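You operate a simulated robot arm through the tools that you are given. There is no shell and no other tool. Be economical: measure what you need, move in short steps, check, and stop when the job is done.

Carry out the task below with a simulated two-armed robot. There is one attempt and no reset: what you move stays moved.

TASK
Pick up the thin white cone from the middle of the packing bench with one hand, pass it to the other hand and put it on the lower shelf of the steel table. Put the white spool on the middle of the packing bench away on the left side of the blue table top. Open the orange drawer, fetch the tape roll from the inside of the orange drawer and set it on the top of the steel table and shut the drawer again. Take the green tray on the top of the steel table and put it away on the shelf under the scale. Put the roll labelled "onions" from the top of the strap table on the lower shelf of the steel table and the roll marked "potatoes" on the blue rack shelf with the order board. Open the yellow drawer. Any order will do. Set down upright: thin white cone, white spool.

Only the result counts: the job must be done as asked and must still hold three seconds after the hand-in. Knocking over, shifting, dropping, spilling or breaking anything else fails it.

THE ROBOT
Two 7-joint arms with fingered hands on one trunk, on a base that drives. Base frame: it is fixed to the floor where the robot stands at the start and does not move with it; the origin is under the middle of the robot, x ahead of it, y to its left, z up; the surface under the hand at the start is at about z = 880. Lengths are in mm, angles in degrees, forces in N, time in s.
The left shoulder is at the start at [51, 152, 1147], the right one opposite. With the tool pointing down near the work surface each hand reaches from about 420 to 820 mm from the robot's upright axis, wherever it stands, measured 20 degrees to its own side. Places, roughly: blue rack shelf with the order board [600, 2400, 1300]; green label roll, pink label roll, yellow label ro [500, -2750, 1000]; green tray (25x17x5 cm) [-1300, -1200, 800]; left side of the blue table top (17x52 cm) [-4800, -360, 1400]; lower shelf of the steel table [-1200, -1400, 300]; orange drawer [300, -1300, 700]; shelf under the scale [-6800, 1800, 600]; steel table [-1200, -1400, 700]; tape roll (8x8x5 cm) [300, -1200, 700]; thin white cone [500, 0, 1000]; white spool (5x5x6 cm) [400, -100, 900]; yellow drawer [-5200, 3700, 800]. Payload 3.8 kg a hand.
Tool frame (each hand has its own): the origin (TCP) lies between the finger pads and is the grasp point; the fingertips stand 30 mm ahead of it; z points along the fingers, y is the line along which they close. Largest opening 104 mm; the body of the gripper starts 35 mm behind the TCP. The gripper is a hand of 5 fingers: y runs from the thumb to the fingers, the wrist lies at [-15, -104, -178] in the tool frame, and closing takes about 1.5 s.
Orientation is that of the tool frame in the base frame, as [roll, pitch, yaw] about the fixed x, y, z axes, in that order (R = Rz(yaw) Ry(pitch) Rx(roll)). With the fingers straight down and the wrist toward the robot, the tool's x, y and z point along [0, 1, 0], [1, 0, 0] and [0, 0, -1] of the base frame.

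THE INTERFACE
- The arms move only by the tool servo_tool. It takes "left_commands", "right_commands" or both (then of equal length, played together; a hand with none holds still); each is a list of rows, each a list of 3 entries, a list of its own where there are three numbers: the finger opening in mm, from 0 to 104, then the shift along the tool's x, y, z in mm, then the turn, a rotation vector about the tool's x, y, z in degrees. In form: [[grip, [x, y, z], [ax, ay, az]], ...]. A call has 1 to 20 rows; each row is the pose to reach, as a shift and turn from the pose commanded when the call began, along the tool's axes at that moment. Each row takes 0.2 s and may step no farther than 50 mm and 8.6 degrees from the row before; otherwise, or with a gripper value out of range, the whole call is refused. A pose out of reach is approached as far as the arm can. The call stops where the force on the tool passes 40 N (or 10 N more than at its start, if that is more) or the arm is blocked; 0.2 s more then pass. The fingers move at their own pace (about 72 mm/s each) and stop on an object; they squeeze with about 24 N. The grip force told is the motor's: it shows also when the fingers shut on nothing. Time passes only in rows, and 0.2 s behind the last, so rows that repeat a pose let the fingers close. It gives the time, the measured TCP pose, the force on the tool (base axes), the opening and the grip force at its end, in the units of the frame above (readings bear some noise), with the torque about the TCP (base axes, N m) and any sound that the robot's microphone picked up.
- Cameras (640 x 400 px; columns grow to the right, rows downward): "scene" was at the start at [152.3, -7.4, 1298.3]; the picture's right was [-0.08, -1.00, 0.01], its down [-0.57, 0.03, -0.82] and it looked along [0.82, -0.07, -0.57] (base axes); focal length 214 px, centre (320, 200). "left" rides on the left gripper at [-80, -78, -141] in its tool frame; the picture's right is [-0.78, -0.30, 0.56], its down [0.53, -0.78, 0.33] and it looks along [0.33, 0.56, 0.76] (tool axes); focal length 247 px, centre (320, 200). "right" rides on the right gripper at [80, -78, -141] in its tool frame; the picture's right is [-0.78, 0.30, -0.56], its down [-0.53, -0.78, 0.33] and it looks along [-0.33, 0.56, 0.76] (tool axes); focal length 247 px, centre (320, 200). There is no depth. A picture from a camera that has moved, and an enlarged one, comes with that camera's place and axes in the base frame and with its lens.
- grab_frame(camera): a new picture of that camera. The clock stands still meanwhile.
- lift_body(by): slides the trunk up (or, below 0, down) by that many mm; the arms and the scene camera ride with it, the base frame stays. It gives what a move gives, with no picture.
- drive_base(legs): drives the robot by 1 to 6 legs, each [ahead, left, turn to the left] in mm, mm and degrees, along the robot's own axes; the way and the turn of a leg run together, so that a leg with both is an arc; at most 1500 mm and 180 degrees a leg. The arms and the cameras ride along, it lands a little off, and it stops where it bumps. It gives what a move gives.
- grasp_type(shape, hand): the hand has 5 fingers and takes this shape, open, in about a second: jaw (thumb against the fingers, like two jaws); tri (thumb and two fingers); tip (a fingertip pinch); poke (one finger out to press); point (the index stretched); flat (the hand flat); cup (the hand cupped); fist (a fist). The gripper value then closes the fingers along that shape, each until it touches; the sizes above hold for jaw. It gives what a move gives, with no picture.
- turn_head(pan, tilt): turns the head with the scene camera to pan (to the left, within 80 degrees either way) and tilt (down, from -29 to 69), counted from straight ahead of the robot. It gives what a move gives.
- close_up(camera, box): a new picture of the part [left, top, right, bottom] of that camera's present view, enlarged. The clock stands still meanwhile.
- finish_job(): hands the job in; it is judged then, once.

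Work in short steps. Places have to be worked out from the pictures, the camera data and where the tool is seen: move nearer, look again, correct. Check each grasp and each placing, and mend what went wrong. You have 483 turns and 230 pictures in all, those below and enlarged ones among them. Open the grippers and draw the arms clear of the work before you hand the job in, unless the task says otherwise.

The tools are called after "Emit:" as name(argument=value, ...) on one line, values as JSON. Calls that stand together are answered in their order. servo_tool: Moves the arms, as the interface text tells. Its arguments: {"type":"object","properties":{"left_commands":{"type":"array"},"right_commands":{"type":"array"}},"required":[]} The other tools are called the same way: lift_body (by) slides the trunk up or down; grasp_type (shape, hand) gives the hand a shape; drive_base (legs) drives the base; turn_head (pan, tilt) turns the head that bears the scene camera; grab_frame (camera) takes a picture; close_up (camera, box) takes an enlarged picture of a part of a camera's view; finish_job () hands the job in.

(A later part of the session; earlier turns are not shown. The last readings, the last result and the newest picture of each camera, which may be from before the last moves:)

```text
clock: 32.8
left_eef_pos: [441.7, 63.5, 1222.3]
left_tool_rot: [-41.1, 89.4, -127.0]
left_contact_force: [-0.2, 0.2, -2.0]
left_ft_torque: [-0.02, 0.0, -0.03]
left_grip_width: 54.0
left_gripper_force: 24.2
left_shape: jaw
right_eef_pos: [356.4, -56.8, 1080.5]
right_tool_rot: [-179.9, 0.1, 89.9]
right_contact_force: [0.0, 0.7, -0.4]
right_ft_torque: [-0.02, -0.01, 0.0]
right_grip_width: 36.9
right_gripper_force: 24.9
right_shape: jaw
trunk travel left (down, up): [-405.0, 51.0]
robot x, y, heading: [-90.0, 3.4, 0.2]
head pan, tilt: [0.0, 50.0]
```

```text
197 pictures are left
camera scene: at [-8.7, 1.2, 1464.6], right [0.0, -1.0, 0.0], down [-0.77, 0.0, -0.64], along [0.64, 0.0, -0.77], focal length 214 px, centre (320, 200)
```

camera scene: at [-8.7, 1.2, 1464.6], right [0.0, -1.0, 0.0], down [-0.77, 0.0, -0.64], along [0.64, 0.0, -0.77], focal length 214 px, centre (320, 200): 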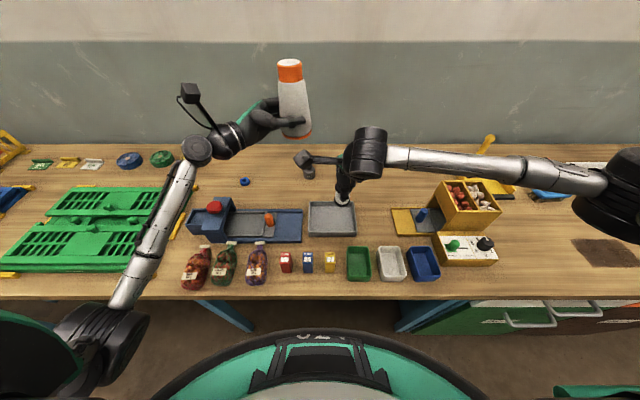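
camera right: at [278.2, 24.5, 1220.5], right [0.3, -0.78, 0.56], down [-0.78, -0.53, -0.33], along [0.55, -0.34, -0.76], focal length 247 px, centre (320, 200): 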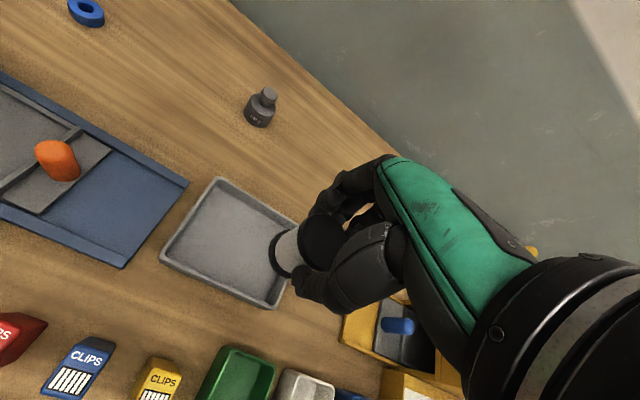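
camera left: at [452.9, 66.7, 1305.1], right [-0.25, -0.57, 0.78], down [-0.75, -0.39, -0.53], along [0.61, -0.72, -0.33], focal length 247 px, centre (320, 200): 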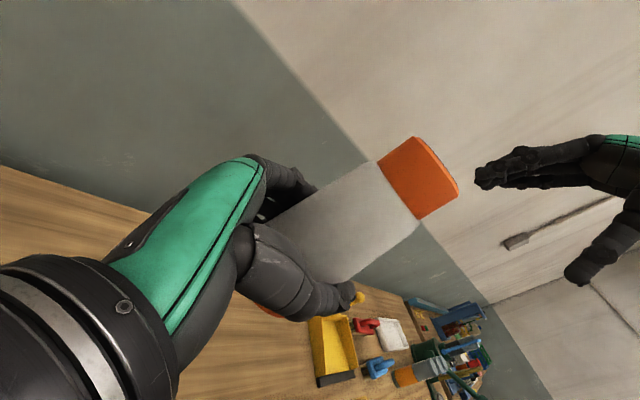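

Both items are held. I back away from the bench 350 mm and look to the right and left.

Emit:
drive_base(legs=[[-350, 0, 0]])

Emit:
turn_head(pan=-80, tilt=20)

Emit:
grab_frame(camera="scene")

Emit:
turn_head(pan=80, tilt=20)

Emit:
grab_frame(camera="scene")

```text
clock: 35.0
left_eef_pos: [91.8, 65.2, 1221.8]
left_tool_rot: [-53.9, 89.3, -139.7]
left_contact_force: [0.1, 1.0, -0.9]
left_ft_torque: [0.04, 0.03, 0.0]
left_grip_width: 54.3
left_gripper_force: 24.2
left_shape: jaw
right_eef_pos: [5.3, -56.0, 1079.2]
right_tool_rot: [-179.8, 0.0, 89.8]
right_contact_force: [-0.3, 0.7, -0.4]
right_ft_torque: [-0.03, 0.01, 0.02]
right_grip_width: 37.0
right_gripper_force: 24.3
right_shape: jaw
trunk travel left (down, up): [-405.0, 51.0]
robot x, y, heading: [-441.3, 1.1, 0.3]
head pan, tilt: [0.0, 50.0]
```

```text
clock: 36.6
left_eef_pos: [88.8, 64.5, 1221.7]
left_tool_rot: [-44.5, 89.5, -130.4]
left_contact_force: [0.3, 0.5, -1.4]
left_ft_torque: [0.04, 0.0, 0.0]
left_grip_width: 54.2
left_gripper_force: 23.8
left_shape: jaw
right_eef_pos: [4.2, -56.5, 1081.1]
right_tool_rot: [-180.0, 0.1, 90.0]
right_contact_force: [0.1, 0.3, 0.1]
right_ft_torque: [-0.02, 0.03, -0.01]
right_grip_width: 37.1
right_gripper_force: 23.9
right_shape: jaw
trunk travel left (down, up): [-405.0, 51.0]
robot x, y, heading: [-438.0, 2.7, 0.1]
head pan, tilt: [-80.0, 20.0]
```

```text
196 pictures are left
camera scene: at [-421.4, -90.0, 1510.7], right [-0.98, -0.17, 0.01], down [-0.07, 0.34, -0.94], along [0.16, -0.93, -0.34], focal length 214 px, centre (320, 200)
```

scene: 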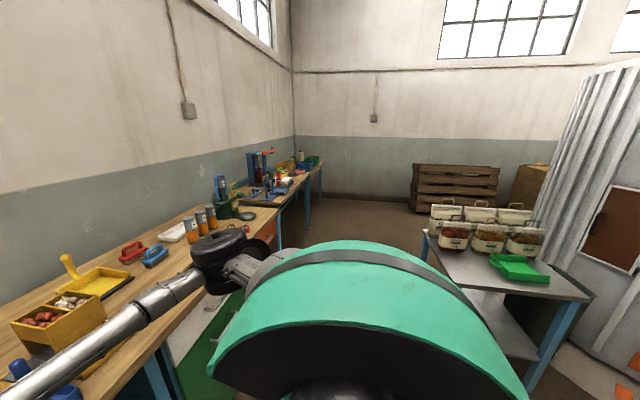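

```text
clock: 39.0
left_eef_pos: [90.1, 64.1, 1223.1]
left_tool_rot: [-60.7, 89.5, -146.4]
left_contact_force: [-0.1, -0.2, -1.7]
left_ft_torque: [0.01, -0.02, 0.01]
left_grip_width: 54.1
left_gripper_force: 24.5
left_shape: jaw
right_eef_pos: [4.6, -56.4, 1079.9]
right_tool_rot: [-179.9, 0.0, 89.8]
right_contact_force: [1.6, 0.0, -0.5]
right_ft_torque: [0.0, 0.03, 0.02]
right_grip_width: 37.0
right_gripper_force: 24.1
right_shape: jaw
trunk travel left (down, up): [-405.0, 51.0]
robot x, y, heading: [-439.6, 6.5, 0.0]
head pan, tilt: [80.0, 20.0]
```

```text
195 pictures are left
camera scene: at [-421.2, 93.4, 1510.7], right [0.98, -0.17, -0.01], down [-0.07, -0.34, -0.94], along [0.16, 0.93, -0.34], focal length 214 px, centre (320, 200)
```

scene: 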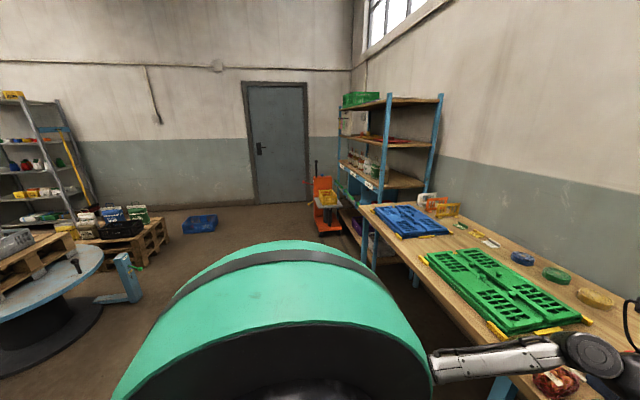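

The steel table stands to the right-rear, with cartons and the green tray on it. I back up a bit and turn right to face it.

Emit:
drive_base(legs=[[-250, 0, 0], [0, 0, -110]])

Emit:
turn_head(pan=0, tilt=30)

Emit:
grab_frame(camera="scene")

```text
clock: 45.5
left_eef_pos: [-813.8, -516.4, 1222.7]
left_tool_rot: [-51.6, 89.4, 112.6]
left_contact_force: [-0.3, 0.5, -1.3]
left_ft_torque: [-0.02, -0.01, 0.0]
left_grip_width: 54.1
left_gripper_force: 24.0
left_shape: jaw
right_eef_pos: [-897.0, -393.8, 1080.2]
right_tool_rot: [-180.0, 0.0, -20.1]
right_contact_force: [-0.7, 0.5, 0.0]
right_ft_torque: [0.0, 0.01, 0.0]
right_grip_width: 37.0
right_gripper_force: 24.1
right_shape: jaw
trunk travel left (down, up): [-405.0, 51.0]
robot x, y, heading: [-690.0, 3.7, -110.2]
head pan, tilt: [80.0, 20.0]
```

```text
clock: 47.0
left_eef_pos: [-811.7, -517.1, 1223.0]
left_tool_rot: [-38.4, 89.4, 125.9]
left_contact_force: [0.7, -0.3, -0.6]
left_ft_torque: [0.0, -0.01, -0.02]
left_grip_width: 53.9
left_gripper_force: 24.2
left_shape: jaw
right_eef_pos: [-897.0, -393.9, 1079.7]
right_tool_rot: [-179.9, -0.1, -20.1]
right_contact_force: [0.5, 0.4, -1.1]
right_ft_torque: [0.0, -0.03, 0.03]
right_grip_width: 36.8
right_gripper_force: 24.0
right_shape: jaw
trunk travel left (down, up): [-405.0, 51.0]
robot x, y, heading: [-690.4, 3.0, -110.4]
head pan, tilt: [0.0, 30.0]
```

```text
194 pictures are left
camera scene: at [-724.2, -86.9, 1494.1], right [-0.94, 0.34, 0.0], down [0.17, 0.48, -0.86], along [-0.3, -0.81, -0.51], focal length 214 px, centre (320, 200)
```

scene: 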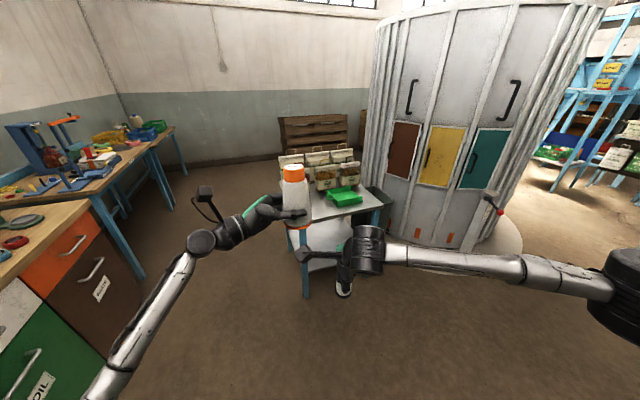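

I zoom in on the steel table.

Emit:
close_up(camera="scene", box=[250, 120, 450, 310])

```text
2.11 times, centred on (350, 215) of scene
camera zoom: at [-724.2, -86.9, 1494.1], right [-0.94, 0.34, 0.0], down [0.17, 0.48, -0.86], along [-0.3, -0.81, -0.51], focal length 452 px, centre (257, 168)
```

zoom: 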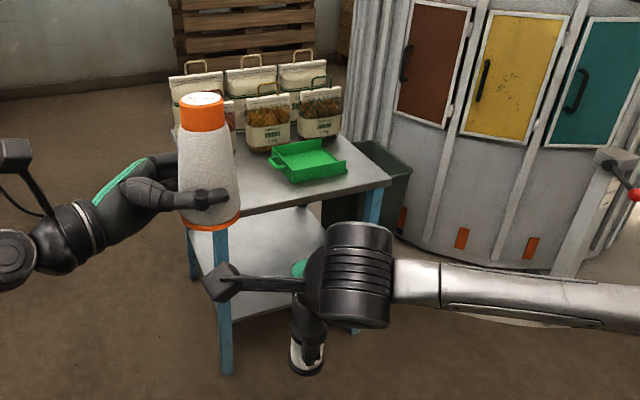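

The table front edge is near y≈-1070, spanning x≈-890..-1550. I drive in front of it facing -y, and raise the right hand out of the way.

Emit:
drive_base(legs=[[0, 0, 20.4], [250, -610, 0]])

Emit:
servo_tool(right_commands=[[15, [-20, 0, -45], [0, 0, 0]], [15, [-40, 0, -90], [0, 0, 0]], [15, [-60, 0, -135], [0, 0, 0]], [15, [-80, 0, -180], [0, 0, 0]], [15, [-100, 0, -225], [0, 0, 0]], [15, [-120, 0, -270], [0, 0, 0]], [15, [-140, 0, -300], [0, 0, 0]], [15, [-180, 0, -300], [0, 0, 0]]])

Emit:
grab_frame(camera="scene")

```text
clock: 51.7
left_eef_pos: [-1230.8, -780.6, 1222.4]
left_tool_rot: [-39.8, 89.3, 144.7]
left_contact_force: [-0.4, -0.3, -1.6]
left_ft_torque: [-0.02, -0.01, -0.03]
left_grip_width: 54.0
left_gripper_force: 23.7
left_shape: jaw
right_eef_pos: [-1352.3, -695.9, 1081.0]
right_tool_rot: [180.0, 0.1, 0.2]
right_contact_force: [0.0, 0.0, -1.5]
right_ft_torque: [0.01, 0.02, -0.03]
right_grip_width: 36.8
right_gripper_force: 23.0
right_shape: jaw
trunk travel left (down, up): [-405.0, 51.0]
robot x, y, heading: [-1298.8, -252.7, -89.9]
head pan, tilt: [0.0, 30.0]
```

```text
clock: 53.5
left_eef_pos: [-1233.6, -779.9, 1223.3]
left_tool_rot: [-50.8, 89.4, 133.8]
left_contact_force: [0.5, 0.0, -0.7]
left_ft_torque: [0.0, 0.01, 0.02]
left_grip_width: 53.8
left_gripper_force: 23.8
left_shape: jaw
right_eef_pos: [-1536.7, -695.3, 1379.2]
right_tool_rot: [-179.9, 0.0, 0.2]
right_contact_force: [0.1, 0.6, -1.2]
right_ft_torque: [0.0, -0.02, 0.01]
right_grip_width: 36.7
right_gripper_force: 24.0
right_shape: jaw
trunk travel left (down, up): [-405.0, 51.0]
robot x, y, heading: [-1297.2, -250.7, -89.9]
head pan, tilt: [0.0, 30.0]
```

```text
192 pictures are left
camera scene: at [-1301.6, -345.2, 1494.1], right [-1.0, 0.0, 0.0], down [0.0, 0.51, -0.86], along [0.0, -0.86, -0.51], focal length 214 px, centre (320, 200)
```

scene: 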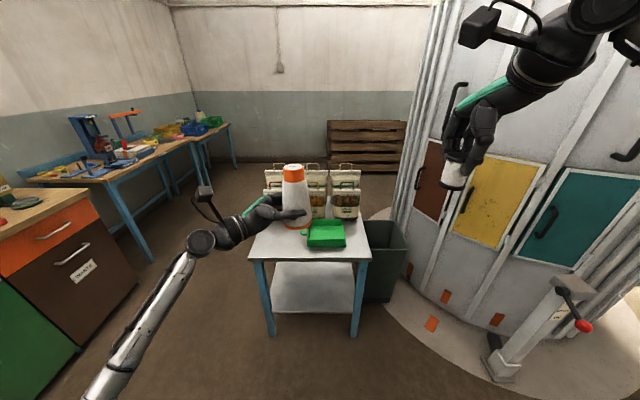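

The table front legs are at x≈-970 and -1547, the shelf at z≈265-300. I turn the left hand so its fingers point forward, keeping the cone upright.

Emit:
servo_tool(left_commands=[[30, [0, -4, -15], [-8.2, 0, 0]], [30, [0, -8, -30], [-16.4, 0, 0]], [30, [0, -12, -45], [-24.6, 0, 0]], [30, [0, -16, -60], [-32.8, 0, 0]], [30, [0, -20, -75], [-41, 0, 0]], [30, [0, -24, -90], [-49.2, 0, 0]], [30, [0, -28, -105], [-57.4, 0, 0]], [30, [0, -32, -120], [-65.6, 0, 0]], [30, [0, -36, -135], [-73.8, 0, 0]], [30, [0, -40, -150], [-82, 0, 0]], [30, [0, -44, -165], [-88, 0, 0]], [30, [0, -44, -165], [-88, 0, 0]]])

Emit:
grab_frame(camera="scene")

Emit:
grab_frame(camera="left")

```text
clock: 55.0
left_eef_pos: [-1126.3, -749.2, 1217.7]
left_tool_rot: [123.5, 76.2, -3.8]
left_contact_force: [0.2, 1.0, -1.4]
left_ft_torque: [-0.03, -0.01, -0.05]
left_grip_width: 53.8
left_gripper_force: 24.3
left_shape: jaw
right_eef_pos: [-1532.1, -696.4, 1380.3]
right_tool_rot: [-179.9, 0.1, 0.2]
right_contact_force: [-0.4, -0.5, 0.1]
right_ft_torque: [0.03, 0.03, 0.0]
right_grip_width: 37.0
right_gripper_force: 24.3
right_shape: jaw
trunk travel left (down, up): [-405.0, 51.0]
robot x, y, heading: [-1297.3, -256.3, -90.0]
head pan, tilt: [0.0, 30.0]
stopped in row 7 (left hand): the arm was blocked; the commanded pose is now the measured one
```

```text
191 pictures are left
camera scene: at [-1298.0, -345.7, 1494.1], right [-1.0, 0.0, 0.0], down [0.0, 0.51, -0.86], along [0.0, -0.86, -0.51], focal length 214 px, centre (320, 200)
```

scene: 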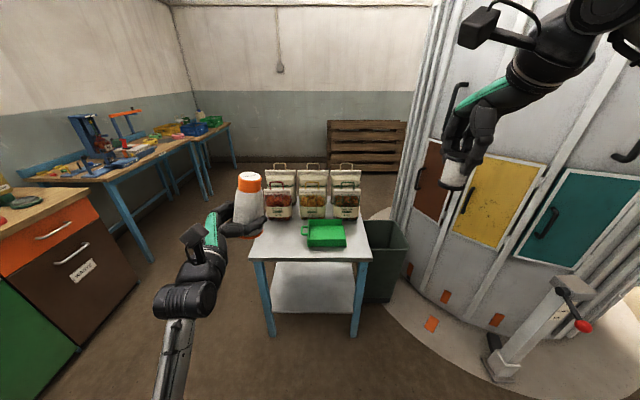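

```text
190 pictures are left
camera left: at [-1121.8, -588.4, 1297.6], right [-0.74, -0.25, 0.62], down [-0.67, 0.2, -0.72], along [0.06, -0.95, -0.31], focal length 247 px, centre (320, 200)
```

left: 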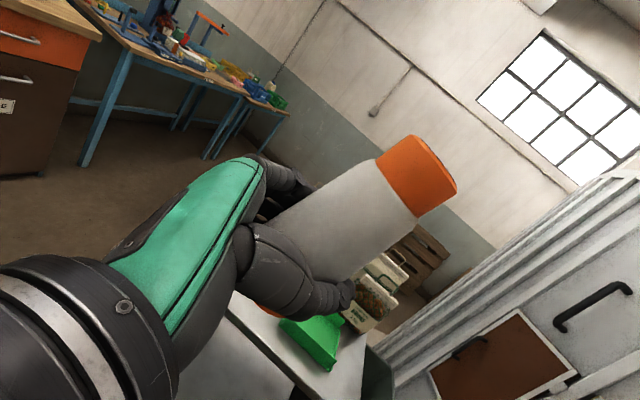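

The wrist limit stopped it, with fingers 36° to the right, but the wrist is straight behind the cone, which is fine. I lower the arm relative to the shoulder and level the cone (14° correction).

Emit:
servo_tool(left_commands=[[30, [45, -9, 6], [0, -0.8, -1.1]], [30, [89, -18, 12], [0, -1.7, -2.2]], [30, [134, -28, 18], [0, -2.5, -3.3]], [30, [179, -37, 24], [0, -3.3, -4.4]], [30, [223, -46, 30], [0, -4.1, -5.5]], [30, [268, -55, 36], [0, -5, -6.6]], [30, [313, -64, 43], [0, -5.8, -7.7]], [30, [358, -74, 49], [0, -6.6, -8.8]], [30, [402, -83, 55], [0, -7.5, -9.9]], [30, [447, -92, 61], [0, -8.3, -11]], [30, [447, -92, 61], [0, -8.3, -11]]])

Emit:
grab_frame(camera="scene")

```text
clock: 57.4
left_eef_pos: [-1131.6, -739.0, 797.2]
left_tool_rot: [25.1, 89.0, -102.4]
left_contact_force: [0.5, 0.3, -1.2]
left_ft_torque: [0.02, -0.03, 0.01]
left_grip_width: 53.4
left_gripper_force: 23.7
left_shape: jaw
left hand out of reach, approached as far as the arm can: row 10, 11
right_eef_pos: [-1533.0, -693.9, 1381.2]
right_tool_rot: [-180.0, 0.1, 0.2]
right_contact_force: [0.2, 0.6, 0.0]
right_ft_torque: [-0.02, -0.04, 0.01]
right_grip_width: 36.7
right_gripper_force: 23.7
right_shape: jaw
trunk travel left (down, up): [-405.0, 51.0]
robot x, y, heading: [-1303.9, -252.6, -89.9]
head pan, tilt: [0.0, 30.0]
```

```text
189 pictures are left
camera scene: at [-1298.6, -344.5, 1494.2], right [-1.0, 0.0, 0.0], down [0.0, 0.51, -0.86], along [0.0, -0.86, -0.51], focal length 214 px, centre (320, 200)
```

scene: 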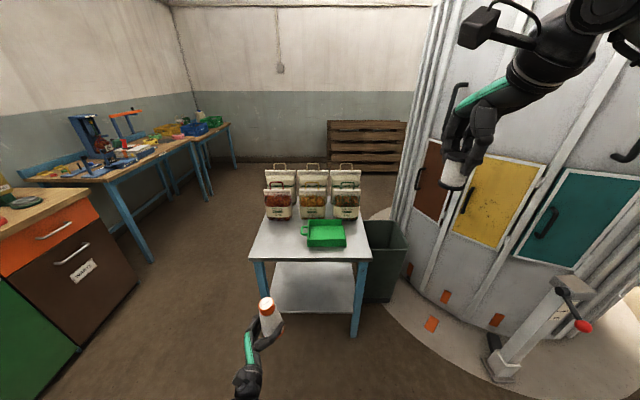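

The cone is upright. I lower the trunk fully while still clear of the table.

Emit:
lift_body(by=-400)

Emit:
grab_frame(camera="scene")

Emit:
grab_frame(camera="left")

```text
clock: 61.2
left_eef_pos: [-1132.2, -740.4, 396.6]
left_tool_rot: [29.8, 89.1, -97.6]
left_contact_force: [-0.6, 0.4, -2.2]
left_ft_torque: [0.03, -0.03, 0.0]
left_grip_width: 53.7
left_gripper_force: 23.9
left_shape: jaw
right_eef_pos: [-1533.0, -694.6, 980.2]
right_tool_rot: [179.9, 0.0, 0.2]
right_contact_force: [0.2, -0.8, -1.2]
right_ft_torque: [0.0, -0.01, -0.01]
right_grip_width: 36.5
right_gripper_force: 23.4
right_shape: jaw
trunk travel left (down, up): [-5.0, 451.0]
robot x, y, heading: [-1296.6, -251.9, -90.0]
head pan, tilt: [0.0, 30.0]
```

```text
188 pictures are left
camera scene: at [-1298.4, -551.7, 973.8], right [-1.0, 0.0, 0.0], down [0.0, 0.87, -0.5], along [0.0, -0.5, -0.87], focal length 214 px, centre (320, 200)
```

scene: 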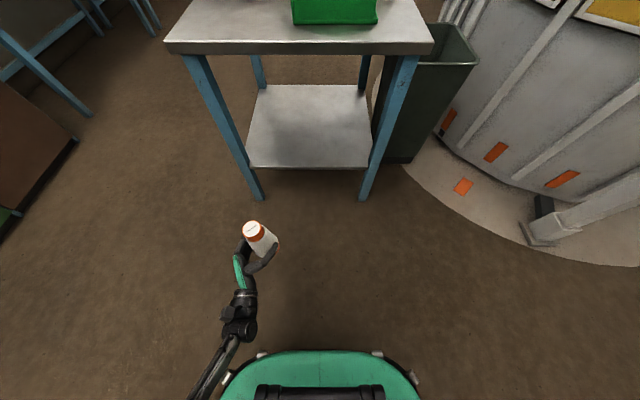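

```text
187 pictures are left
camera left: at [-1108.1, -580.9, 474.5], right [-0.57, -0.25, 0.78], down [-0.82, 0.2, -0.54], along [-0.02, -0.95, -0.32], focal length 247 px, centre (320, 200)
```

left: 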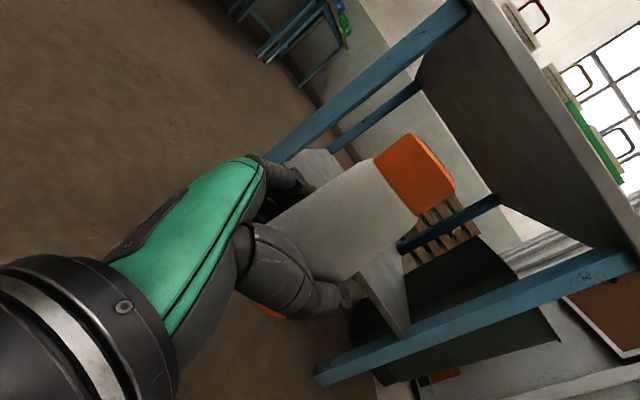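

The trunk leans forward when low. I try lowering the left hand further 60 mm, and pull the right hand back and up.

Emit:
servo_tool(left_commands=[[30, [20, 0, 0], [0, 0, 0]], [30, [40, 0, 0], [0, 0, 0]], [30, [60, 0, 0], [0, 0, 0]], [30, [60, 0, 0], [0, 0, 0]]], right_commands=[[15, [0, -30, -25], [0, 0, 0]], [15, [0, -60, -50], [0, 0, 0]], [15, [0, -90, -75], [0, 0, 0]], [15, [0, -120, -100], [0, 0, 0]]])

```text
clock: 62.2
left_eef_pos: [-1132.3, -740.5, 335.2]
left_tool_rot: [31.6, 89.1, -95.7]
left_contact_force: [-0.9, 1.3, -1.0]
left_ft_torque: [0.0, 0.01, -0.02]
left_grip_width: 53.4
left_gripper_force: 24.3
left_shape: jaw
right_eef_pos: [-1526.4, -629.2, 1027.2]
right_tool_rot: [-180.0, 0.0, 0.3]
right_contact_force: [-0.5, 0.4, -0.3]
right_ft_torque: [-0.01, 0.0, 0.01]
right_grip_width: 36.8
right_gripper_force: 24.0
right_shape: jaw
right hand out of reach, approached as far as the arm can: row 3, 4
trunk travel left (down, up): [-5.0, 451.0]
robot x, y, heading: [-1300.1, -253.5, -90.1]
head pan, tilt: [0.0, 30.0]
```

Reach is fine. I raise to z≈360 and drive forward 400 mm with a 60 mm shift right, then look.

Emit:
servo_tool(left_commands=[[30, [-27, 0, 0], [0, 0, 0]], [30, [-27, 0, 0], [0, 0, 0]]])

Emit:
drive_base(legs=[[0, -60, 0], [340, 0, 0]])

Emit:
grab_frame(camera="left")

Emit:
grab_frame(camera="scene")

```text
clock: 62.8
left_eef_pos: [-1131.5, -740.8, 362.6]
left_tool_rot: [35.8, 89.1, -91.6]
left_contact_force: [0.3, 0.0, -1.4]
left_ft_torque: [0.01, 0.04, 0.03]
left_grip_width: 53.7
left_gripper_force: 23.9
left_shape: jaw
right_eef_pos: [-1527.7, -629.9, 1027.8]
right_tool_rot: [-180.0, -0.1, 0.2]
right_contact_force: [0.0, -0.6, -0.6]
right_ft_torque: [-0.03, -0.03, -0.03]
right_grip_width: 36.7
right_gripper_force: 23.8
right_shape: jaw
trunk travel left (down, up): [-5.0, 451.0]
robot x, y, heading: [-1297.9, -253.8, -89.9]
head pan, tilt: [0.0, 30.0]
```

```text
clock: 65.6
left_eef_pos: [-1190.2, -1083.4, 362.2]
left_tool_rot: [35.4, 89.1, -92.0]
left_contact_force: [-0.1, -0.8, -0.6]
left_ft_torque: [-0.02, -0.02, 0.05]
left_grip_width: 53.4
left_gripper_force: 24.3
left_shape: jaw
right_eef_pos: [-1583.3, -972.8, 1026.5]
right_tool_rot: [-180.0, 0.0, 0.5]
right_contact_force: [0.2, -0.1, -0.7]
right_ft_torque: [0.02, -0.01, 0.0]
right_grip_width: 37.0
right_gripper_force: 24.5
right_shape: jaw
trunk travel left (down, up): [-5.0, 451.0]
robot x, y, heading: [-1352.8, -592.1, -90.0]
head pan, tilt: [0.0, 30.0]
```

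```text
186 pictures are left
camera left: at [-1165.7, -922.7, 440.0], right [-0.57, -0.25, 0.78], down [-0.82, 0.2, -0.54], along [-0.02, -0.95, -0.32], focal length 247 px, centre (320, 200)
```

left: 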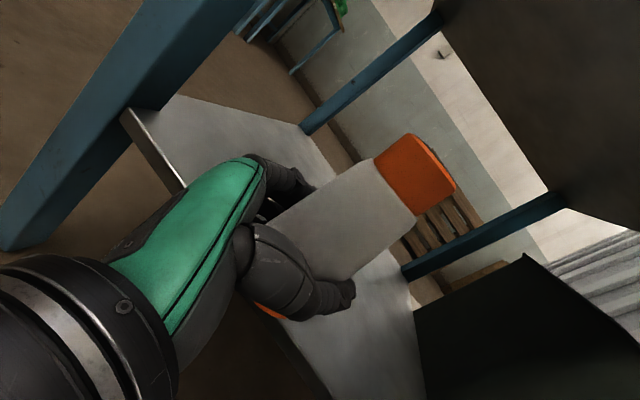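

```text
185 pictures are left
camera scene: at [-1356.0, -894.6, 973.3], right [-1.0, -0.01, 0.0], down [0.0, 0.87, -0.5], along [0.0, -0.5, -0.87], focal length 214 px, centre (320, 200)
```

scene: 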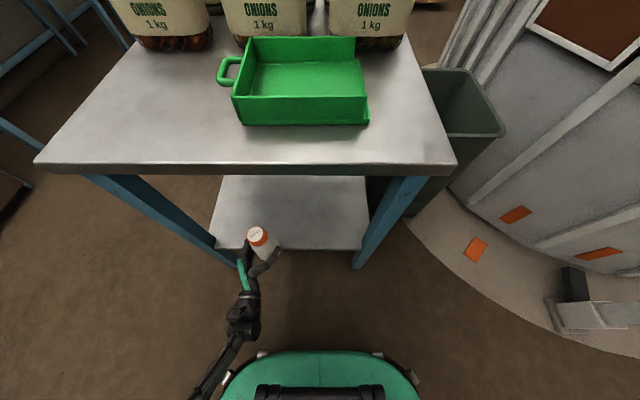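

The shelf top is at z≈270; the cone base at ~316. I drive another 110 mm in.

Emit:
drive_base(legs=[[110, 0, 0]])

Emit:
grab_frame(camera="left")

Emit:
grab_frame(camera="scene")

```text
clock: 66.8
left_eef_pos: [-1188.8, -1192.4, 361.3]
left_tool_rot: [39.5, 89.1, -87.9]
left_contact_force: [0.9, -0.4, -1.5]
left_ft_torque: [0.0, -0.01, -0.01]
left_grip_width: 53.8
left_gripper_force: 24.4
left_shape: jaw
right_eef_pos: [-1583.8, -1084.3, 1026.6]
right_tool_rot: [-179.9, -0.1, 0.4]
right_contact_force: [0.4, -0.9, -0.7]
right_ft_torque: [0.06, 0.02, 0.01]
right_grip_width: 37.2
right_gripper_force: 24.1
right_shape: jaw
trunk travel left (down, up): [-5.0, 451.0]
robot x, y, heading: [-1353.9, -704.4, -89.6]
head pan, tilt: [0.0, 30.0]
```

```text
184 pictures are left
camera left: at [-1165.1, -1033.5, 439.8], right [-0.57, -0.25, 0.78], down [-0.82, 0.2, -0.54], along [-0.02, -0.95, -0.32], focal length 247 px, centre (320, 200)
```

left: 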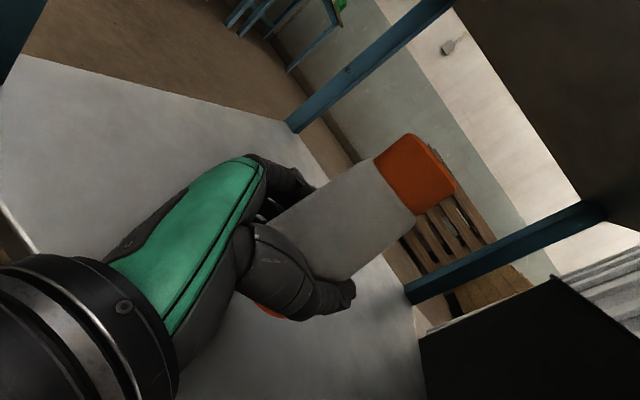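

```text
183 pictures are left
camera scene: at [-1355.4, -1005.8, 973.2], right [-1.0, -0.01, 0.0], down [0.0, 0.87, -0.5], along [0.0, -0.5, -0.87], focal length 214 px, centre (320, 200)
```

scene: 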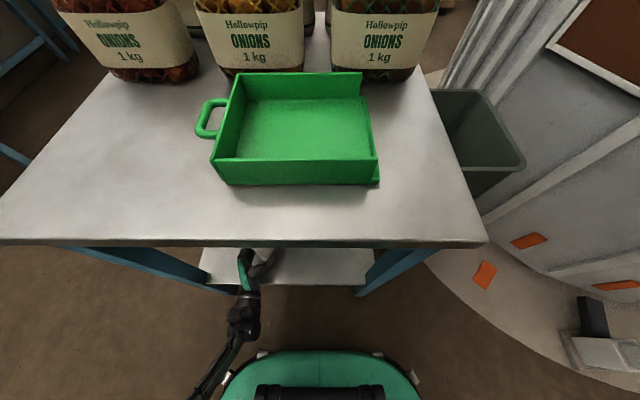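

The cone is over the shelf. I lower it stepwise watching force.

Emit:
servo_tool(left_commands=[[30, [10, 0, 0], [0, 0, 0]], [30, [20, 0, 0], [0, 0, 0]], [30, [28, 0, 0], [0, 0, 0]], [30, [32, 0, 0], [0, 0, 0]], [30, [36, 0, 0], [0, 0, 0]], [30, [36, 0, 0], [0, 0, 0]]])

Emit:
grab_frame(camera="left")

```text
clock: 68.0
left_eef_pos: [-1189.6, -1194.3, 335.3]
left_tool_rot: [39.6, 87.7, -87.6]
left_contact_force: [-0.9, 14.5, 31.0]
left_ft_torque: [2.11, -1.6, 0.71]
left_grip_width: 53.6
left_gripper_force: 23.7
left_shape: jaw
right_eef_pos: [-1585.4, -1080.3, 1028.5]
right_tool_rot: [179.9, -0.1, 0.4]
right_contact_force: [0.1, -0.2, -0.2]
right_ft_torque: [0.0, 0.02, 0.0]
right_grip_width: 36.8
right_gripper_force: 24.9
right_shape: jaw
trunk travel left (down, up): [-5.0, 451.0]
robot x, y, heading: [-1355.3, -704.8, -89.6]
head pan, tilt: [0.0, 30.0]
stopped in row 5 (left hand): the force on the tool passed its limit at 46 N (the readings are from after the stop); the commanded pose is now the measured one
```

```text
182 pictures are left
camera left: at [-1166.0, -1032.7, 409.2], right [-0.57, -0.23, 0.78], down [-0.82, 0.18, -0.55], along [-0.02, -0.95, -0.3], focal length 247 px, centre (320, 200)
```

left: 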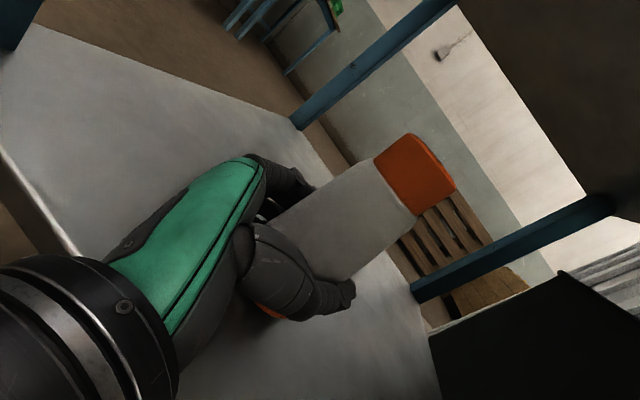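

Contact at z=335. I check closely whether the cone base rests on the shelf.

Emit:
close_up(camera="left", box=[200, 130, 440, 380])

Emit:
turn_head(pan=20, tilt=0)

Emit:
grab_frame(camera="scene")

```text
1.60 times, centred on (320, 255) of left
camera zoom: at [-1166.0, -1032.7, 409.2], right [-0.57, -0.23, 0.78], down [-0.82, 0.18, -0.55], along [-0.02, -0.95, -0.3], focal length 395 px, centre (320, 112)
```

zoom: 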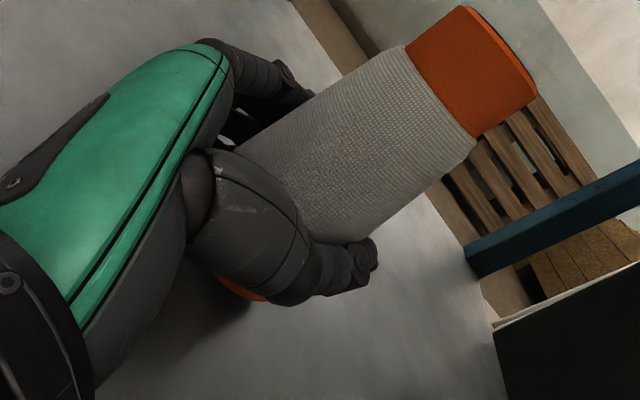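

```text
clock: 69.0
left_eef_pos: [-1188.1, -1193.7, 335.0]
left_tool_rot: [40.0, 87.7, -87.3]
left_contact_force: [0.1, 10.9, 39.1]
left_ft_torque: [2.27, -2.06, 0.55]
left_grip_width: 53.7
left_gripper_force: 24.2
left_shape: jaw
right_eef_pos: [-1583.2, -1079.3, 1027.4]
right_tool_rot: [179.8, -0.2, 0.4]
right_contact_force: [0.6, 0.4, -0.6]
right_ft_torque: [0.01, -0.01, 0.06]
right_grip_width: 36.7
right_gripper_force: 23.5
right_shape: jaw
trunk travel left (down, up): [-5.0, 451.0]
robot x, y, heading: [-1353.1, -702.5, -89.4]
head pan, tilt: [20.0, 0.0]
```

```text
180 pictures are left
camera scene: at [-1325.7, -1020.0, 1019.8], right [-0.94, -0.3, -0.17], down [0.0, 0.5, -0.87], along [0.35, -0.81, -0.47], focal length 214 px, centre (320, 200)
```

scene: 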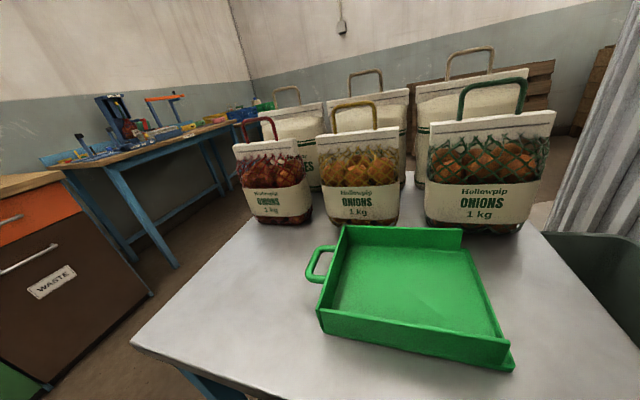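

Torque shows that the hand's underside touches the shelf while the cone base is about level with it. I ease 1 mm and open the fingers.

Emit:
servo_tool(left_commands=[[35, [0, 0, 0], [0, 0, 0]], [50, [0, 0, 0], [0, 0, 0]], [58, [0, 0, 0], [0, 0, 0]], [64, [0, 0, 0], [0, 0, 0]], [75, [-1, 0, 0], [0, 0, 0]], [90, [-2, 0, 0], [0, 0, 0]], [104, [-3, 0, 0], [0, 0, 0]], [104, [-3, 0, 0], [0, 0, 0]]])

Emit:
grab_frame(camera="left")

```text
clock: 70.8
left_eef_pos: [-1189.1, -1194.0, 335.6]
left_tool_rot: [41.8, 88.2, -85.4]
left_contact_force: [1.2, -1.4, 20.9]
left_ft_torque: [0.87, -1.22, -0.1]
left_grip_width: 103.7
left_gripper_force: 0.0
left_shape: jaw
right_eef_pos: [-1584.1, -1081.7, 1027.4]
right_tool_rot: [179.8, -0.1, 0.4]
right_contact_force: [-0.9, -0.2, -0.1]
right_ft_torque: [0.0, -0.01, -0.02]
right_grip_width: 36.9
right_gripper_force: 24.0
right_shape: jaw
trunk travel left (down, up): [-5.0, 451.0]
robot x, y, heading: [-1356.9, -701.4, -89.4]
head pan, tilt: [20.0, 0.0]
```

```text
179 pictures are left
camera left: at [-1165.8, -1033.0, 410.6], right [-0.57, -0.24, 0.78], down [-0.82, 0.19, -0.54], along [-0.02, -0.95, -0.3], focal length 247 px, centre (320, 200)
```

left: 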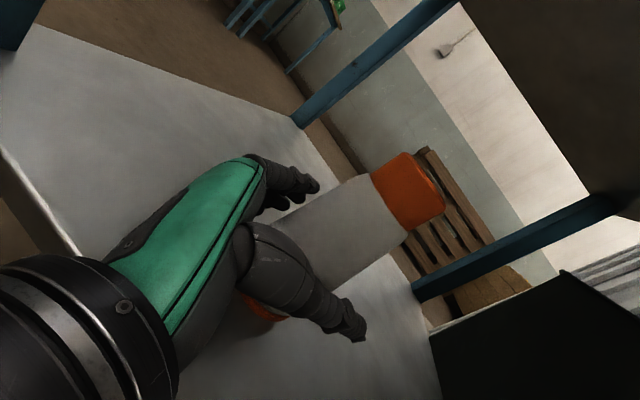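

The cone stands free. I raise 6 mm and retract the hand along its fingers.

Emit:
servo_tool(left_commands=[[104, [-4, 0, -2], [0, 0, 0]], [104, [-10, 0, -10], [0, 0, 0]], [104, [-12, 0, -40], [0, 0, 0]], [104, [-12, 0, -75], [0, 0, 0]], [104, [-12, 0, -110], [0, 0, 0]], [104, [-12, 0, -110], [0, 0, 0]]])

Emit:
grab_frame(camera="left")

```text
clock: 72.2
left_eef_pos: [-1122.2, -1104.4, 343.9]
left_tool_rot: [39.2, 88.4, -88.0]
left_contact_force: [-0.1, 0.3, -0.2]
left_ft_torque: [0.02, -0.01, 0.02]
left_grip_width: 103.7
left_gripper_force: 0.0
left_shape: jaw
right_eef_pos: [-1583.4, -1081.4, 1027.2]
right_tool_rot: [180.0, -0.2, 0.3]
right_contact_force: [0.0, 0.5, -1.2]
right_ft_torque: [0.01, 0.0, -0.01]
right_grip_width: 37.1
right_gripper_force: 24.2
right_shape: jaw
trunk travel left (down, up): [-5.0, 451.0]
robot x, y, heading: [-1356.3, -704.4, -89.4]
head pan, tilt: [20.0, 0.0]
```

```text
178 pictures are left
camera left: at [-1099.3, -945.3, 419.3], right [-0.57, -0.24, 0.78], down [-0.82, 0.19, -0.54], along [-0.02, -0.95, -0.31], focal length 247 px, centre (320, 200)
```

left: 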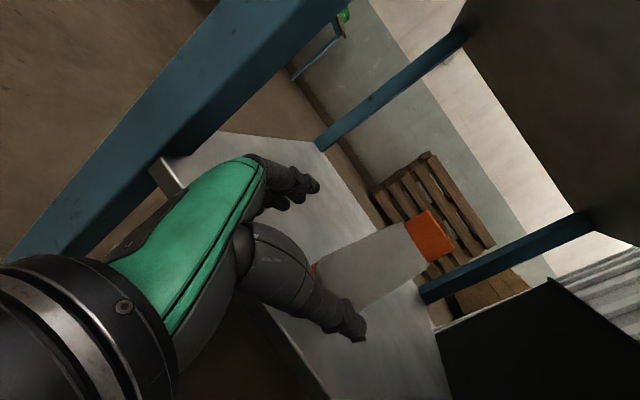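

The cone stands on the shelf. I back off, raise the trunk, and verify.

Emit:
drive_base(legs=[[-420, 0, 0]])

Emit:
turn_head(pan=0, tilt=10)

Emit:
grab_frame(camera="scene")

```text
clock: 74.8
left_eef_pos: [-1126.7, -682.7, 344.5]
left_tool_rot: [40.7, 88.3, -86.6]
left_contact_force: [-0.3, -0.5, 0.5]
left_ft_torque: [-0.03, 0.0, -0.01]
left_grip_width: 103.7
left_gripper_force: 0.1
left_shape: jaw
right_eef_pos: [-1585.8, -659.2, 1028.3]
right_tool_rot: [179.9, -0.1, 0.3]
right_contact_force: [0.3, -0.4, -0.2]
right_ft_torque: [-0.02, -0.01, -0.02]
right_grip_width: 36.8
right_gripper_force: 24.1
right_shape: jaw
trunk travel left (down, up): [-5.0, 451.0]
robot x, y, heading: [-1358.6, -280.2, -89.6]
head pan, tilt: [20.0, 0.0]
```

```text
clock: 75.6
left_eef_pos: [-1125.3, -683.9, 343.3]
left_tool_rot: [40.1, 88.4, -87.2]
left_contact_force: [0.6, 0.4, 0.3]
left_ft_torque: [-0.01, -0.03, 0.01]
left_grip_width: 103.8
left_gripper_force: 0.0
left_shape: jaw
right_eef_pos: [-1584.8, -658.4, 1027.7]
right_tool_rot: [180.0, 0.0, 0.3]
right_contact_force: [-0.9, -0.3, -0.9]
right_ft_torque: [-0.03, 0.03, 0.0]
right_grip_width: 36.9
right_gripper_force: 24.1
right_shape: jaw
trunk travel left (down, up): [-5.0, 451.0]
robot x, y, heading: [-1355.9, -281.0, -89.6]
head pan, tilt: [0.0, 10.0]
```

```text
177 pictures are left
camera scene: at [-1357.8, -599.6, 1000.4], right [-1.0, -0.01, 0.0], down [0.0, 0.65, -0.76], along [0.0, -0.76, -0.65], focal length 214 px, centre (320, 200)
```

scene: 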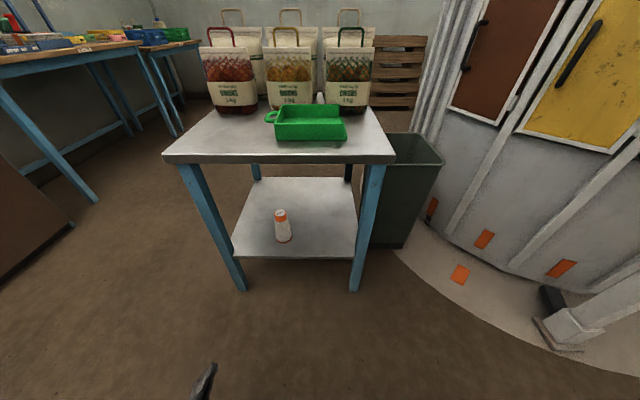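

The cone stands upright on the lower shelf. Next the green tray: I raise the trunk and return the left hand to a fingers-down pose.

Emit:
lift_body(by=230)

Emit:
servo_tool(left_commands=[[104, [-36, 0, 8], [3.3, 6.9, 3.3]], [104, [-72, 0, 16], [6.6, 13.9, 6.6]], [104, [-108, 0, 25], [10, 20.8, 10]], [104, [-144, 0, 33], [13.3, 27.8, 13.3]], [104, [-180, 0, 42], [16.6, 34.7, 16.6]], [104, [-215, 1, 50], [20, 41.7, 20]], [104, [-250, 1, 58], [23.3, 48.6, 23.3]], [104, [-286, 1, 66], [26.6, 55.6, 26.6]], [104, [-322, 1, 75], [30, 62.5, 30]], [104, [-358, 2, 83], [33.3, 69.5, 33.3]], [104, [-394, 2, 92], [36.6, 76.4, 36.6]], [104, [-430, 2, 100], [40, 83.4, 40]], [104, [-430, 2, 100], [40, 83.4, 40]]])

Emit:
turn_head(pan=0, tilt=40)

Emit:
grab_frame(camera="scene")

```text
clock: 78.0
left_eef_pos: [-1125.8, -685.1, 577.1]
left_tool_rot: [38.5, 88.0, -88.8]
left_contact_force: [0.6, -0.1, -1.1]
left_ft_torque: [0.0, 0.0, 0.0]
left_grip_width: 103.7
left_gripper_force: 0.0
left_shape: jaw
right_eef_pos: [-1586.6, -659.8, 1256.4]
right_tool_rot: [-180.0, -0.1, 0.3]
right_contact_force: [0.0, -0.2, -0.6]
right_ft_torque: [-0.01, 0.01, -0.02]
right_grip_width: 36.7
right_gripper_force: 23.5
right_shape: jaw
trunk travel left (down, up): [-235.0, 221.0]
robot x, y, heading: [-1358.2, -279.3, -89.5]
head pan, tilt: [0.0, 10.0]
```

```text
clock: 80.8
left_eef_pos: [-1132.9, -1061.3, 911.1]
left_tool_rot: [174.4, 7.4, -0.6]
left_contact_force: [0.4, 0.4, 0.5]
left_ft_torque: [-0.02, 0.05, -0.04]
left_grip_width: 103.7
left_gripper_force: 0.1
left_shape: jaw
left hand out of reach, approached as far as the arm can: row 1, 2, 3, 4, 5, 6, 7, 8, 9, 10, 11, 12, 13
right_eef_pos: [-1584.3, -658.1, 1257.2]
right_tool_rot: [179.9, 0.1, 0.4]
right_contact_force: [0.2, 0.2, 0.9]
right_ft_torque: [-0.01, 0.02, 0.03]
right_grip_width: 36.7
right_gripper_force: 23.8
right_shape: jaw
trunk travel left (down, up): [-235.0, 221.0]
robot x, y, heading: [-1356.7, -284.0, -89.5]
head pan, tilt: [0.0, 10.0]
```

```text
clock: 81.8
left_eef_pos: [-1135.4, -1061.4, 911.7]
left_tool_rot: [174.4, 7.4, -0.7]
left_contact_force: [-1.4, -0.5, 0.6]
left_ft_torque: [0.03, 0.0, 0.01]
left_grip_width: 103.7
left_gripper_force: 0.0
left_shape: jaw
right_eef_pos: [-1586.5, -658.0, 1258.3]
right_tool_rot: [180.0, -0.1, 0.3]
right_contact_force: [0.0, -0.5, -0.7]
right_ft_torque: [0.0, 0.0, -0.02]
right_grip_width: 36.5
right_gripper_force: 24.1
right_shape: jaw
trunk travel left (down, up): [-235.0, 221.0]
robot x, y, heading: [-1358.0, -283.9, -89.3]
head pan, tilt: [0.0, 40.0]
```

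```text
176 pictures are left
camera scene: at [-1358.8, -421.2, 1291.0], right [-1.0, 0.0, 0.0], down [0.0, 0.74, -0.68], along [0.0, -0.68, -0.74], focal length 214 px, centre (320, 200)
```

scene: 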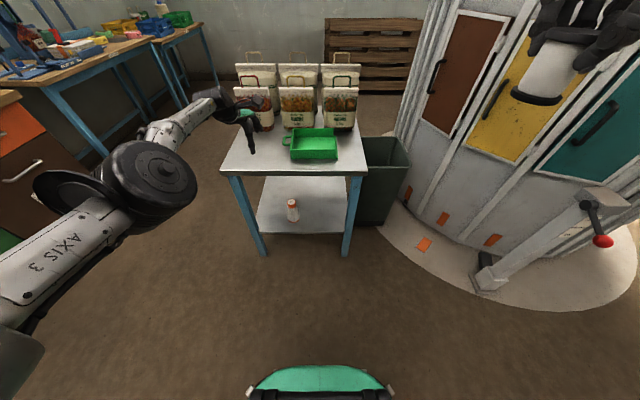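

The arm overextended while rotating. I test with a small retract to see how it responds.

Emit:
servo_tool(left_commands=[[104, [0, -20, -10], [0, 0, 0]], [104, [0, -40, -20], [0, 0, 0]], [104, [0, -60, -30], [0, 0, 0]]])

```text
clock: 82.6
left_eef_pos: [-1122.1, -1063.5, 929.0]
left_tool_rot: [174.4, 7.4, -0.7]
left_contact_force: [-0.1, 0.1, -0.2]
left_ft_torque: [-0.03, 0.02, -0.01]
left_grip_width: 103.6
left_gripper_force: 0.0
left_shape: jaw
left hand out of reach, approached as far as the arm can: row 1, 2, 3
right_eef_pos: [-1585.4, -660.1, 1257.5]
right_tool_rot: [180.0, -0.1, 0.3]
right_contact_force: [0.0, -0.9, -0.2]
right_ft_torque: [0.01, -0.01, 0.02]
right_grip_width: 36.8
right_gripper_force: 23.8
right_shape: jaw
trunk travel left (down, up): [-235.0, 221.0]
robot x, y, heading: [-1357.4, -280.2, -89.7]
head pan, tilt: [0.0, 40.0]
```

The commanded pose and actual pose diverged. I bring the command back to where the arm really is, so I can retract in small steps.

Emit:
servo_tool(left_commands=[[104, [5, 45, 15], [0, 0, 0]], [104, [10, 90, 30], [0, 0, 0]], [104, [15, 135, 45], [0, 0, 0]], [104, [20, 180, 60], [0, 0, 0]], [104, [25, 225, 75], [0, 0, 0]], [104, [30, 265, 90], [0, 0, 0]], [104, [35, 300, 105], [0, 0, 0]]])

```text
clock: 84.2
left_eef_pos: [-1121.2, -1062.6, 914.1]
left_tool_rot: [174.4, 7.2, -0.7]
left_contact_force: [-0.6, -1.0, 1.1]
left_ft_torque: [0.01, 0.02, -0.01]
left_grip_width: 104.2
left_gripper_force: 0.2
left_shape: jaw
left hand out of reach, approached as far as the arm can: row 1, 2, 3, 4, 5, 6, 7
right_eef_pos: [-1585.9, -658.9, 1257.0]
right_tool_rot: [-180.0, -0.1, 0.3]
right_contact_force: [0.5, 0.3, 0.8]
right_ft_torque: [0.05, 0.0, 0.01]
right_grip_width: 37.1
right_gripper_force: 24.2
right_shape: jaw
trunk travel left (down, up): [-235.0, 221.0]
robot x, y, heading: [-1361.0, -280.3, -89.8]
head pan, tilt: [0.0, 40.0]
```

The arm seems straight and stuck. For safety I drive back from the table, then reverse the rotation that got it there.

Emit:
drive_base(legs=[[-350, 0, 0]])

Emit:
servo_tool(left_commands=[[104, [2, -26, 25], [-3.3, -6.9, -3.3]], [104, [4, -52, 50], [-6.6, -13.9, -6.6]], [104, [6, -78, 75], [-10, -20.8, -10]], [104, [8, -104, 100], [-13.3, -27.8, -13.3]], [104, [10, -130, 125], [-16.6, -34.7, -16.6]], [104, [12, -156, 150], [-20, -41.7, -20]]])

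Emit:
grab_frame(camera="scene")

```text
clock: 86.4
left_eef_pos: [-1123.2, -712.4, 914.7]
left_tool_rot: [174.4, 7.2, -0.6]
left_contact_force: [0.3, -0.2, 0.1]
left_ft_torque: [-0.02, 0.0, 0.03]
left_grip_width: 103.9
left_gripper_force: 0.1
left_shape: jaw
right_eef_pos: [-1588.6, -308.8, 1257.3]
right_tool_rot: [179.9, -0.2, 0.2]
right_contact_force: [0.3, 0.4, 0.2]
right_ft_torque: [0.01, -0.01, 0.03]
right_grip_width: 36.6
right_gripper_force: 23.8
right_shape: jaw
trunk travel left (down, up): [-235.0, 221.0]
robot x, y, heading: [-1358.2, 68.5, -89.9]
head pan, tilt: [0.0, 40.0]
```

```text
clock: 87.8
left_eef_pos: [-1131.5, -569.7, 749.8]
left_tool_rot: [159.2, 52.1, 10.2]
left_contact_force: [-0.9, 1.3, -0.5]
left_ft_torque: [-0.07, -0.01, 0.06]
left_grip_width: 103.8
left_gripper_force: 0.1
left_shape: jaw
left hand out of reach, approached as far as the arm can: row 1, 2
right_eef_pos: [-1586.6, -305.6, 1258.5]
right_tool_rot: [179.9, 0.0, 0.4]
right_contact_force: [-0.3, -0.1, 0.0]
right_ft_torque: [-0.02, 0.0, 0.0]
right_grip_width: 36.8
right_gripper_force: 23.6
right_shape: jaw
trunk travel left (down, up): [-235.0, 221.0]
robot x, y, heading: [-1360.2, 70.7, -89.7]
head pan, tilt: [0.0, 40.0]
```

```text
175 pictures are left
camera scene: at [-1359.3, -68.7, 1291.4], right [-1.0, -0.01, 0.0], down [0.0, 0.74, -0.68], along [0.0, -0.68, -0.74], focal length 214 px, centre (320, 200)
```

scene: 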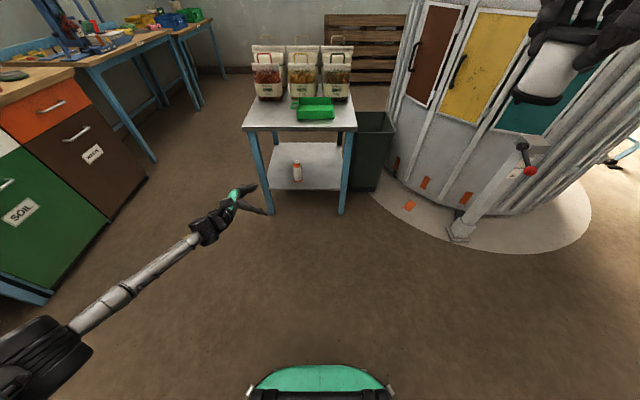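

It tracks again. I retract the hand toward the body and raise it, keeping the orientation.

Emit:
servo_tool(left_commands=[[104, [-16, -22, -30], [0, 0, 0]], [104, [-32, -44, -59], [0, 0, 0]], [104, [-48, -66, -88], [0, 0, 0]], [104, [-65, -88, -118], [0, 0, 0]], [104, [-81, -110, -148], [0, 0, 0]], [104, [-98, -133, -177], [0, 0, 0]], [104, [-98, -133, -177], [0, 0, 0]]])

```text
clock: 89.4
left_eef_pos: [-1131.0, -379.2, 900.1]
left_tool_rot: [159.4, 52.3, 10.5]
left_contact_force: [-0.6, 0.5, -0.7]
left_ft_torque: [-0.04, -0.05, -0.02]
left_grip_width: 104.0
left_gripper_force: 0.1
left_shape: jaw
right_eef_pos: [-1587.4, -307.8, 1257.0]
right_tool_rot: [180.0, -0.1, 0.3]
right_contact_force: [0.0, -0.2, -0.5]
right_ft_torque: [0.0, 0.02, 0.0]
right_grip_width: 36.9
right_gripper_force: 23.4
right_shape: jaw
trunk travel left (down, up): [-235.0, 221.0]
robot x, y, heading: [-1359.9, 66.7, -89.7]
head pan, tilt: [0.0, 40.0]
```

Now I finish the rotation to fingers-down in this nearer pose.

Emit:
servo_tool(left_commands=[[104, [-14, 3, -3], [3, 6.2, 2.4]], [104, [-27, 6, -5], [6, 12.5, 4.7]], [104, [-40, 10, -8], [9, 18.7, 7.1]], [104, [-53, 13, -10], [12, 24.9, 9.4]], [104, [-66, 16, -13], [15, 31.1, 11.8]], [104, [-79, 20, -15], [18, 37.4, 14.2]], [104, [-92, 23, -18], [21, 43.6, 16.5]], [104, [-105, 26, -20], [23.9, 49.8, 18.9]], [104, [-105, 26, -20], [23.9, 49.8, 18.9]]])

```text
clock: 91.4
left_eef_pos: [-1168.8, -404.9, 1000.4]
left_tool_rot: [-180.0, 0.1, 0.1]
left_contact_force: [0.7, 0.1, -0.2]
left_ft_torque: [-0.02, 0.01, 0.03]
left_grip_width: 104.1
left_gripper_force: 0.0
left_shape: jaw
right_eef_pos: [-1586.6, -307.1, 1257.1]
right_tool_rot: [180.0, -0.1, 0.3]
right_contact_force: [0.0, 0.2, -0.6]
right_ft_torque: [0.0, -0.01, 0.01]
right_grip_width: 36.7
right_gripper_force: 24.0
right_shape: jaw
trunk travel left (down, up): [-235.0, 221.0]
robot x, y, heading: [-1359.7, 69.1, -89.6]
head pan, tilt: [0.0, 40.0]
```

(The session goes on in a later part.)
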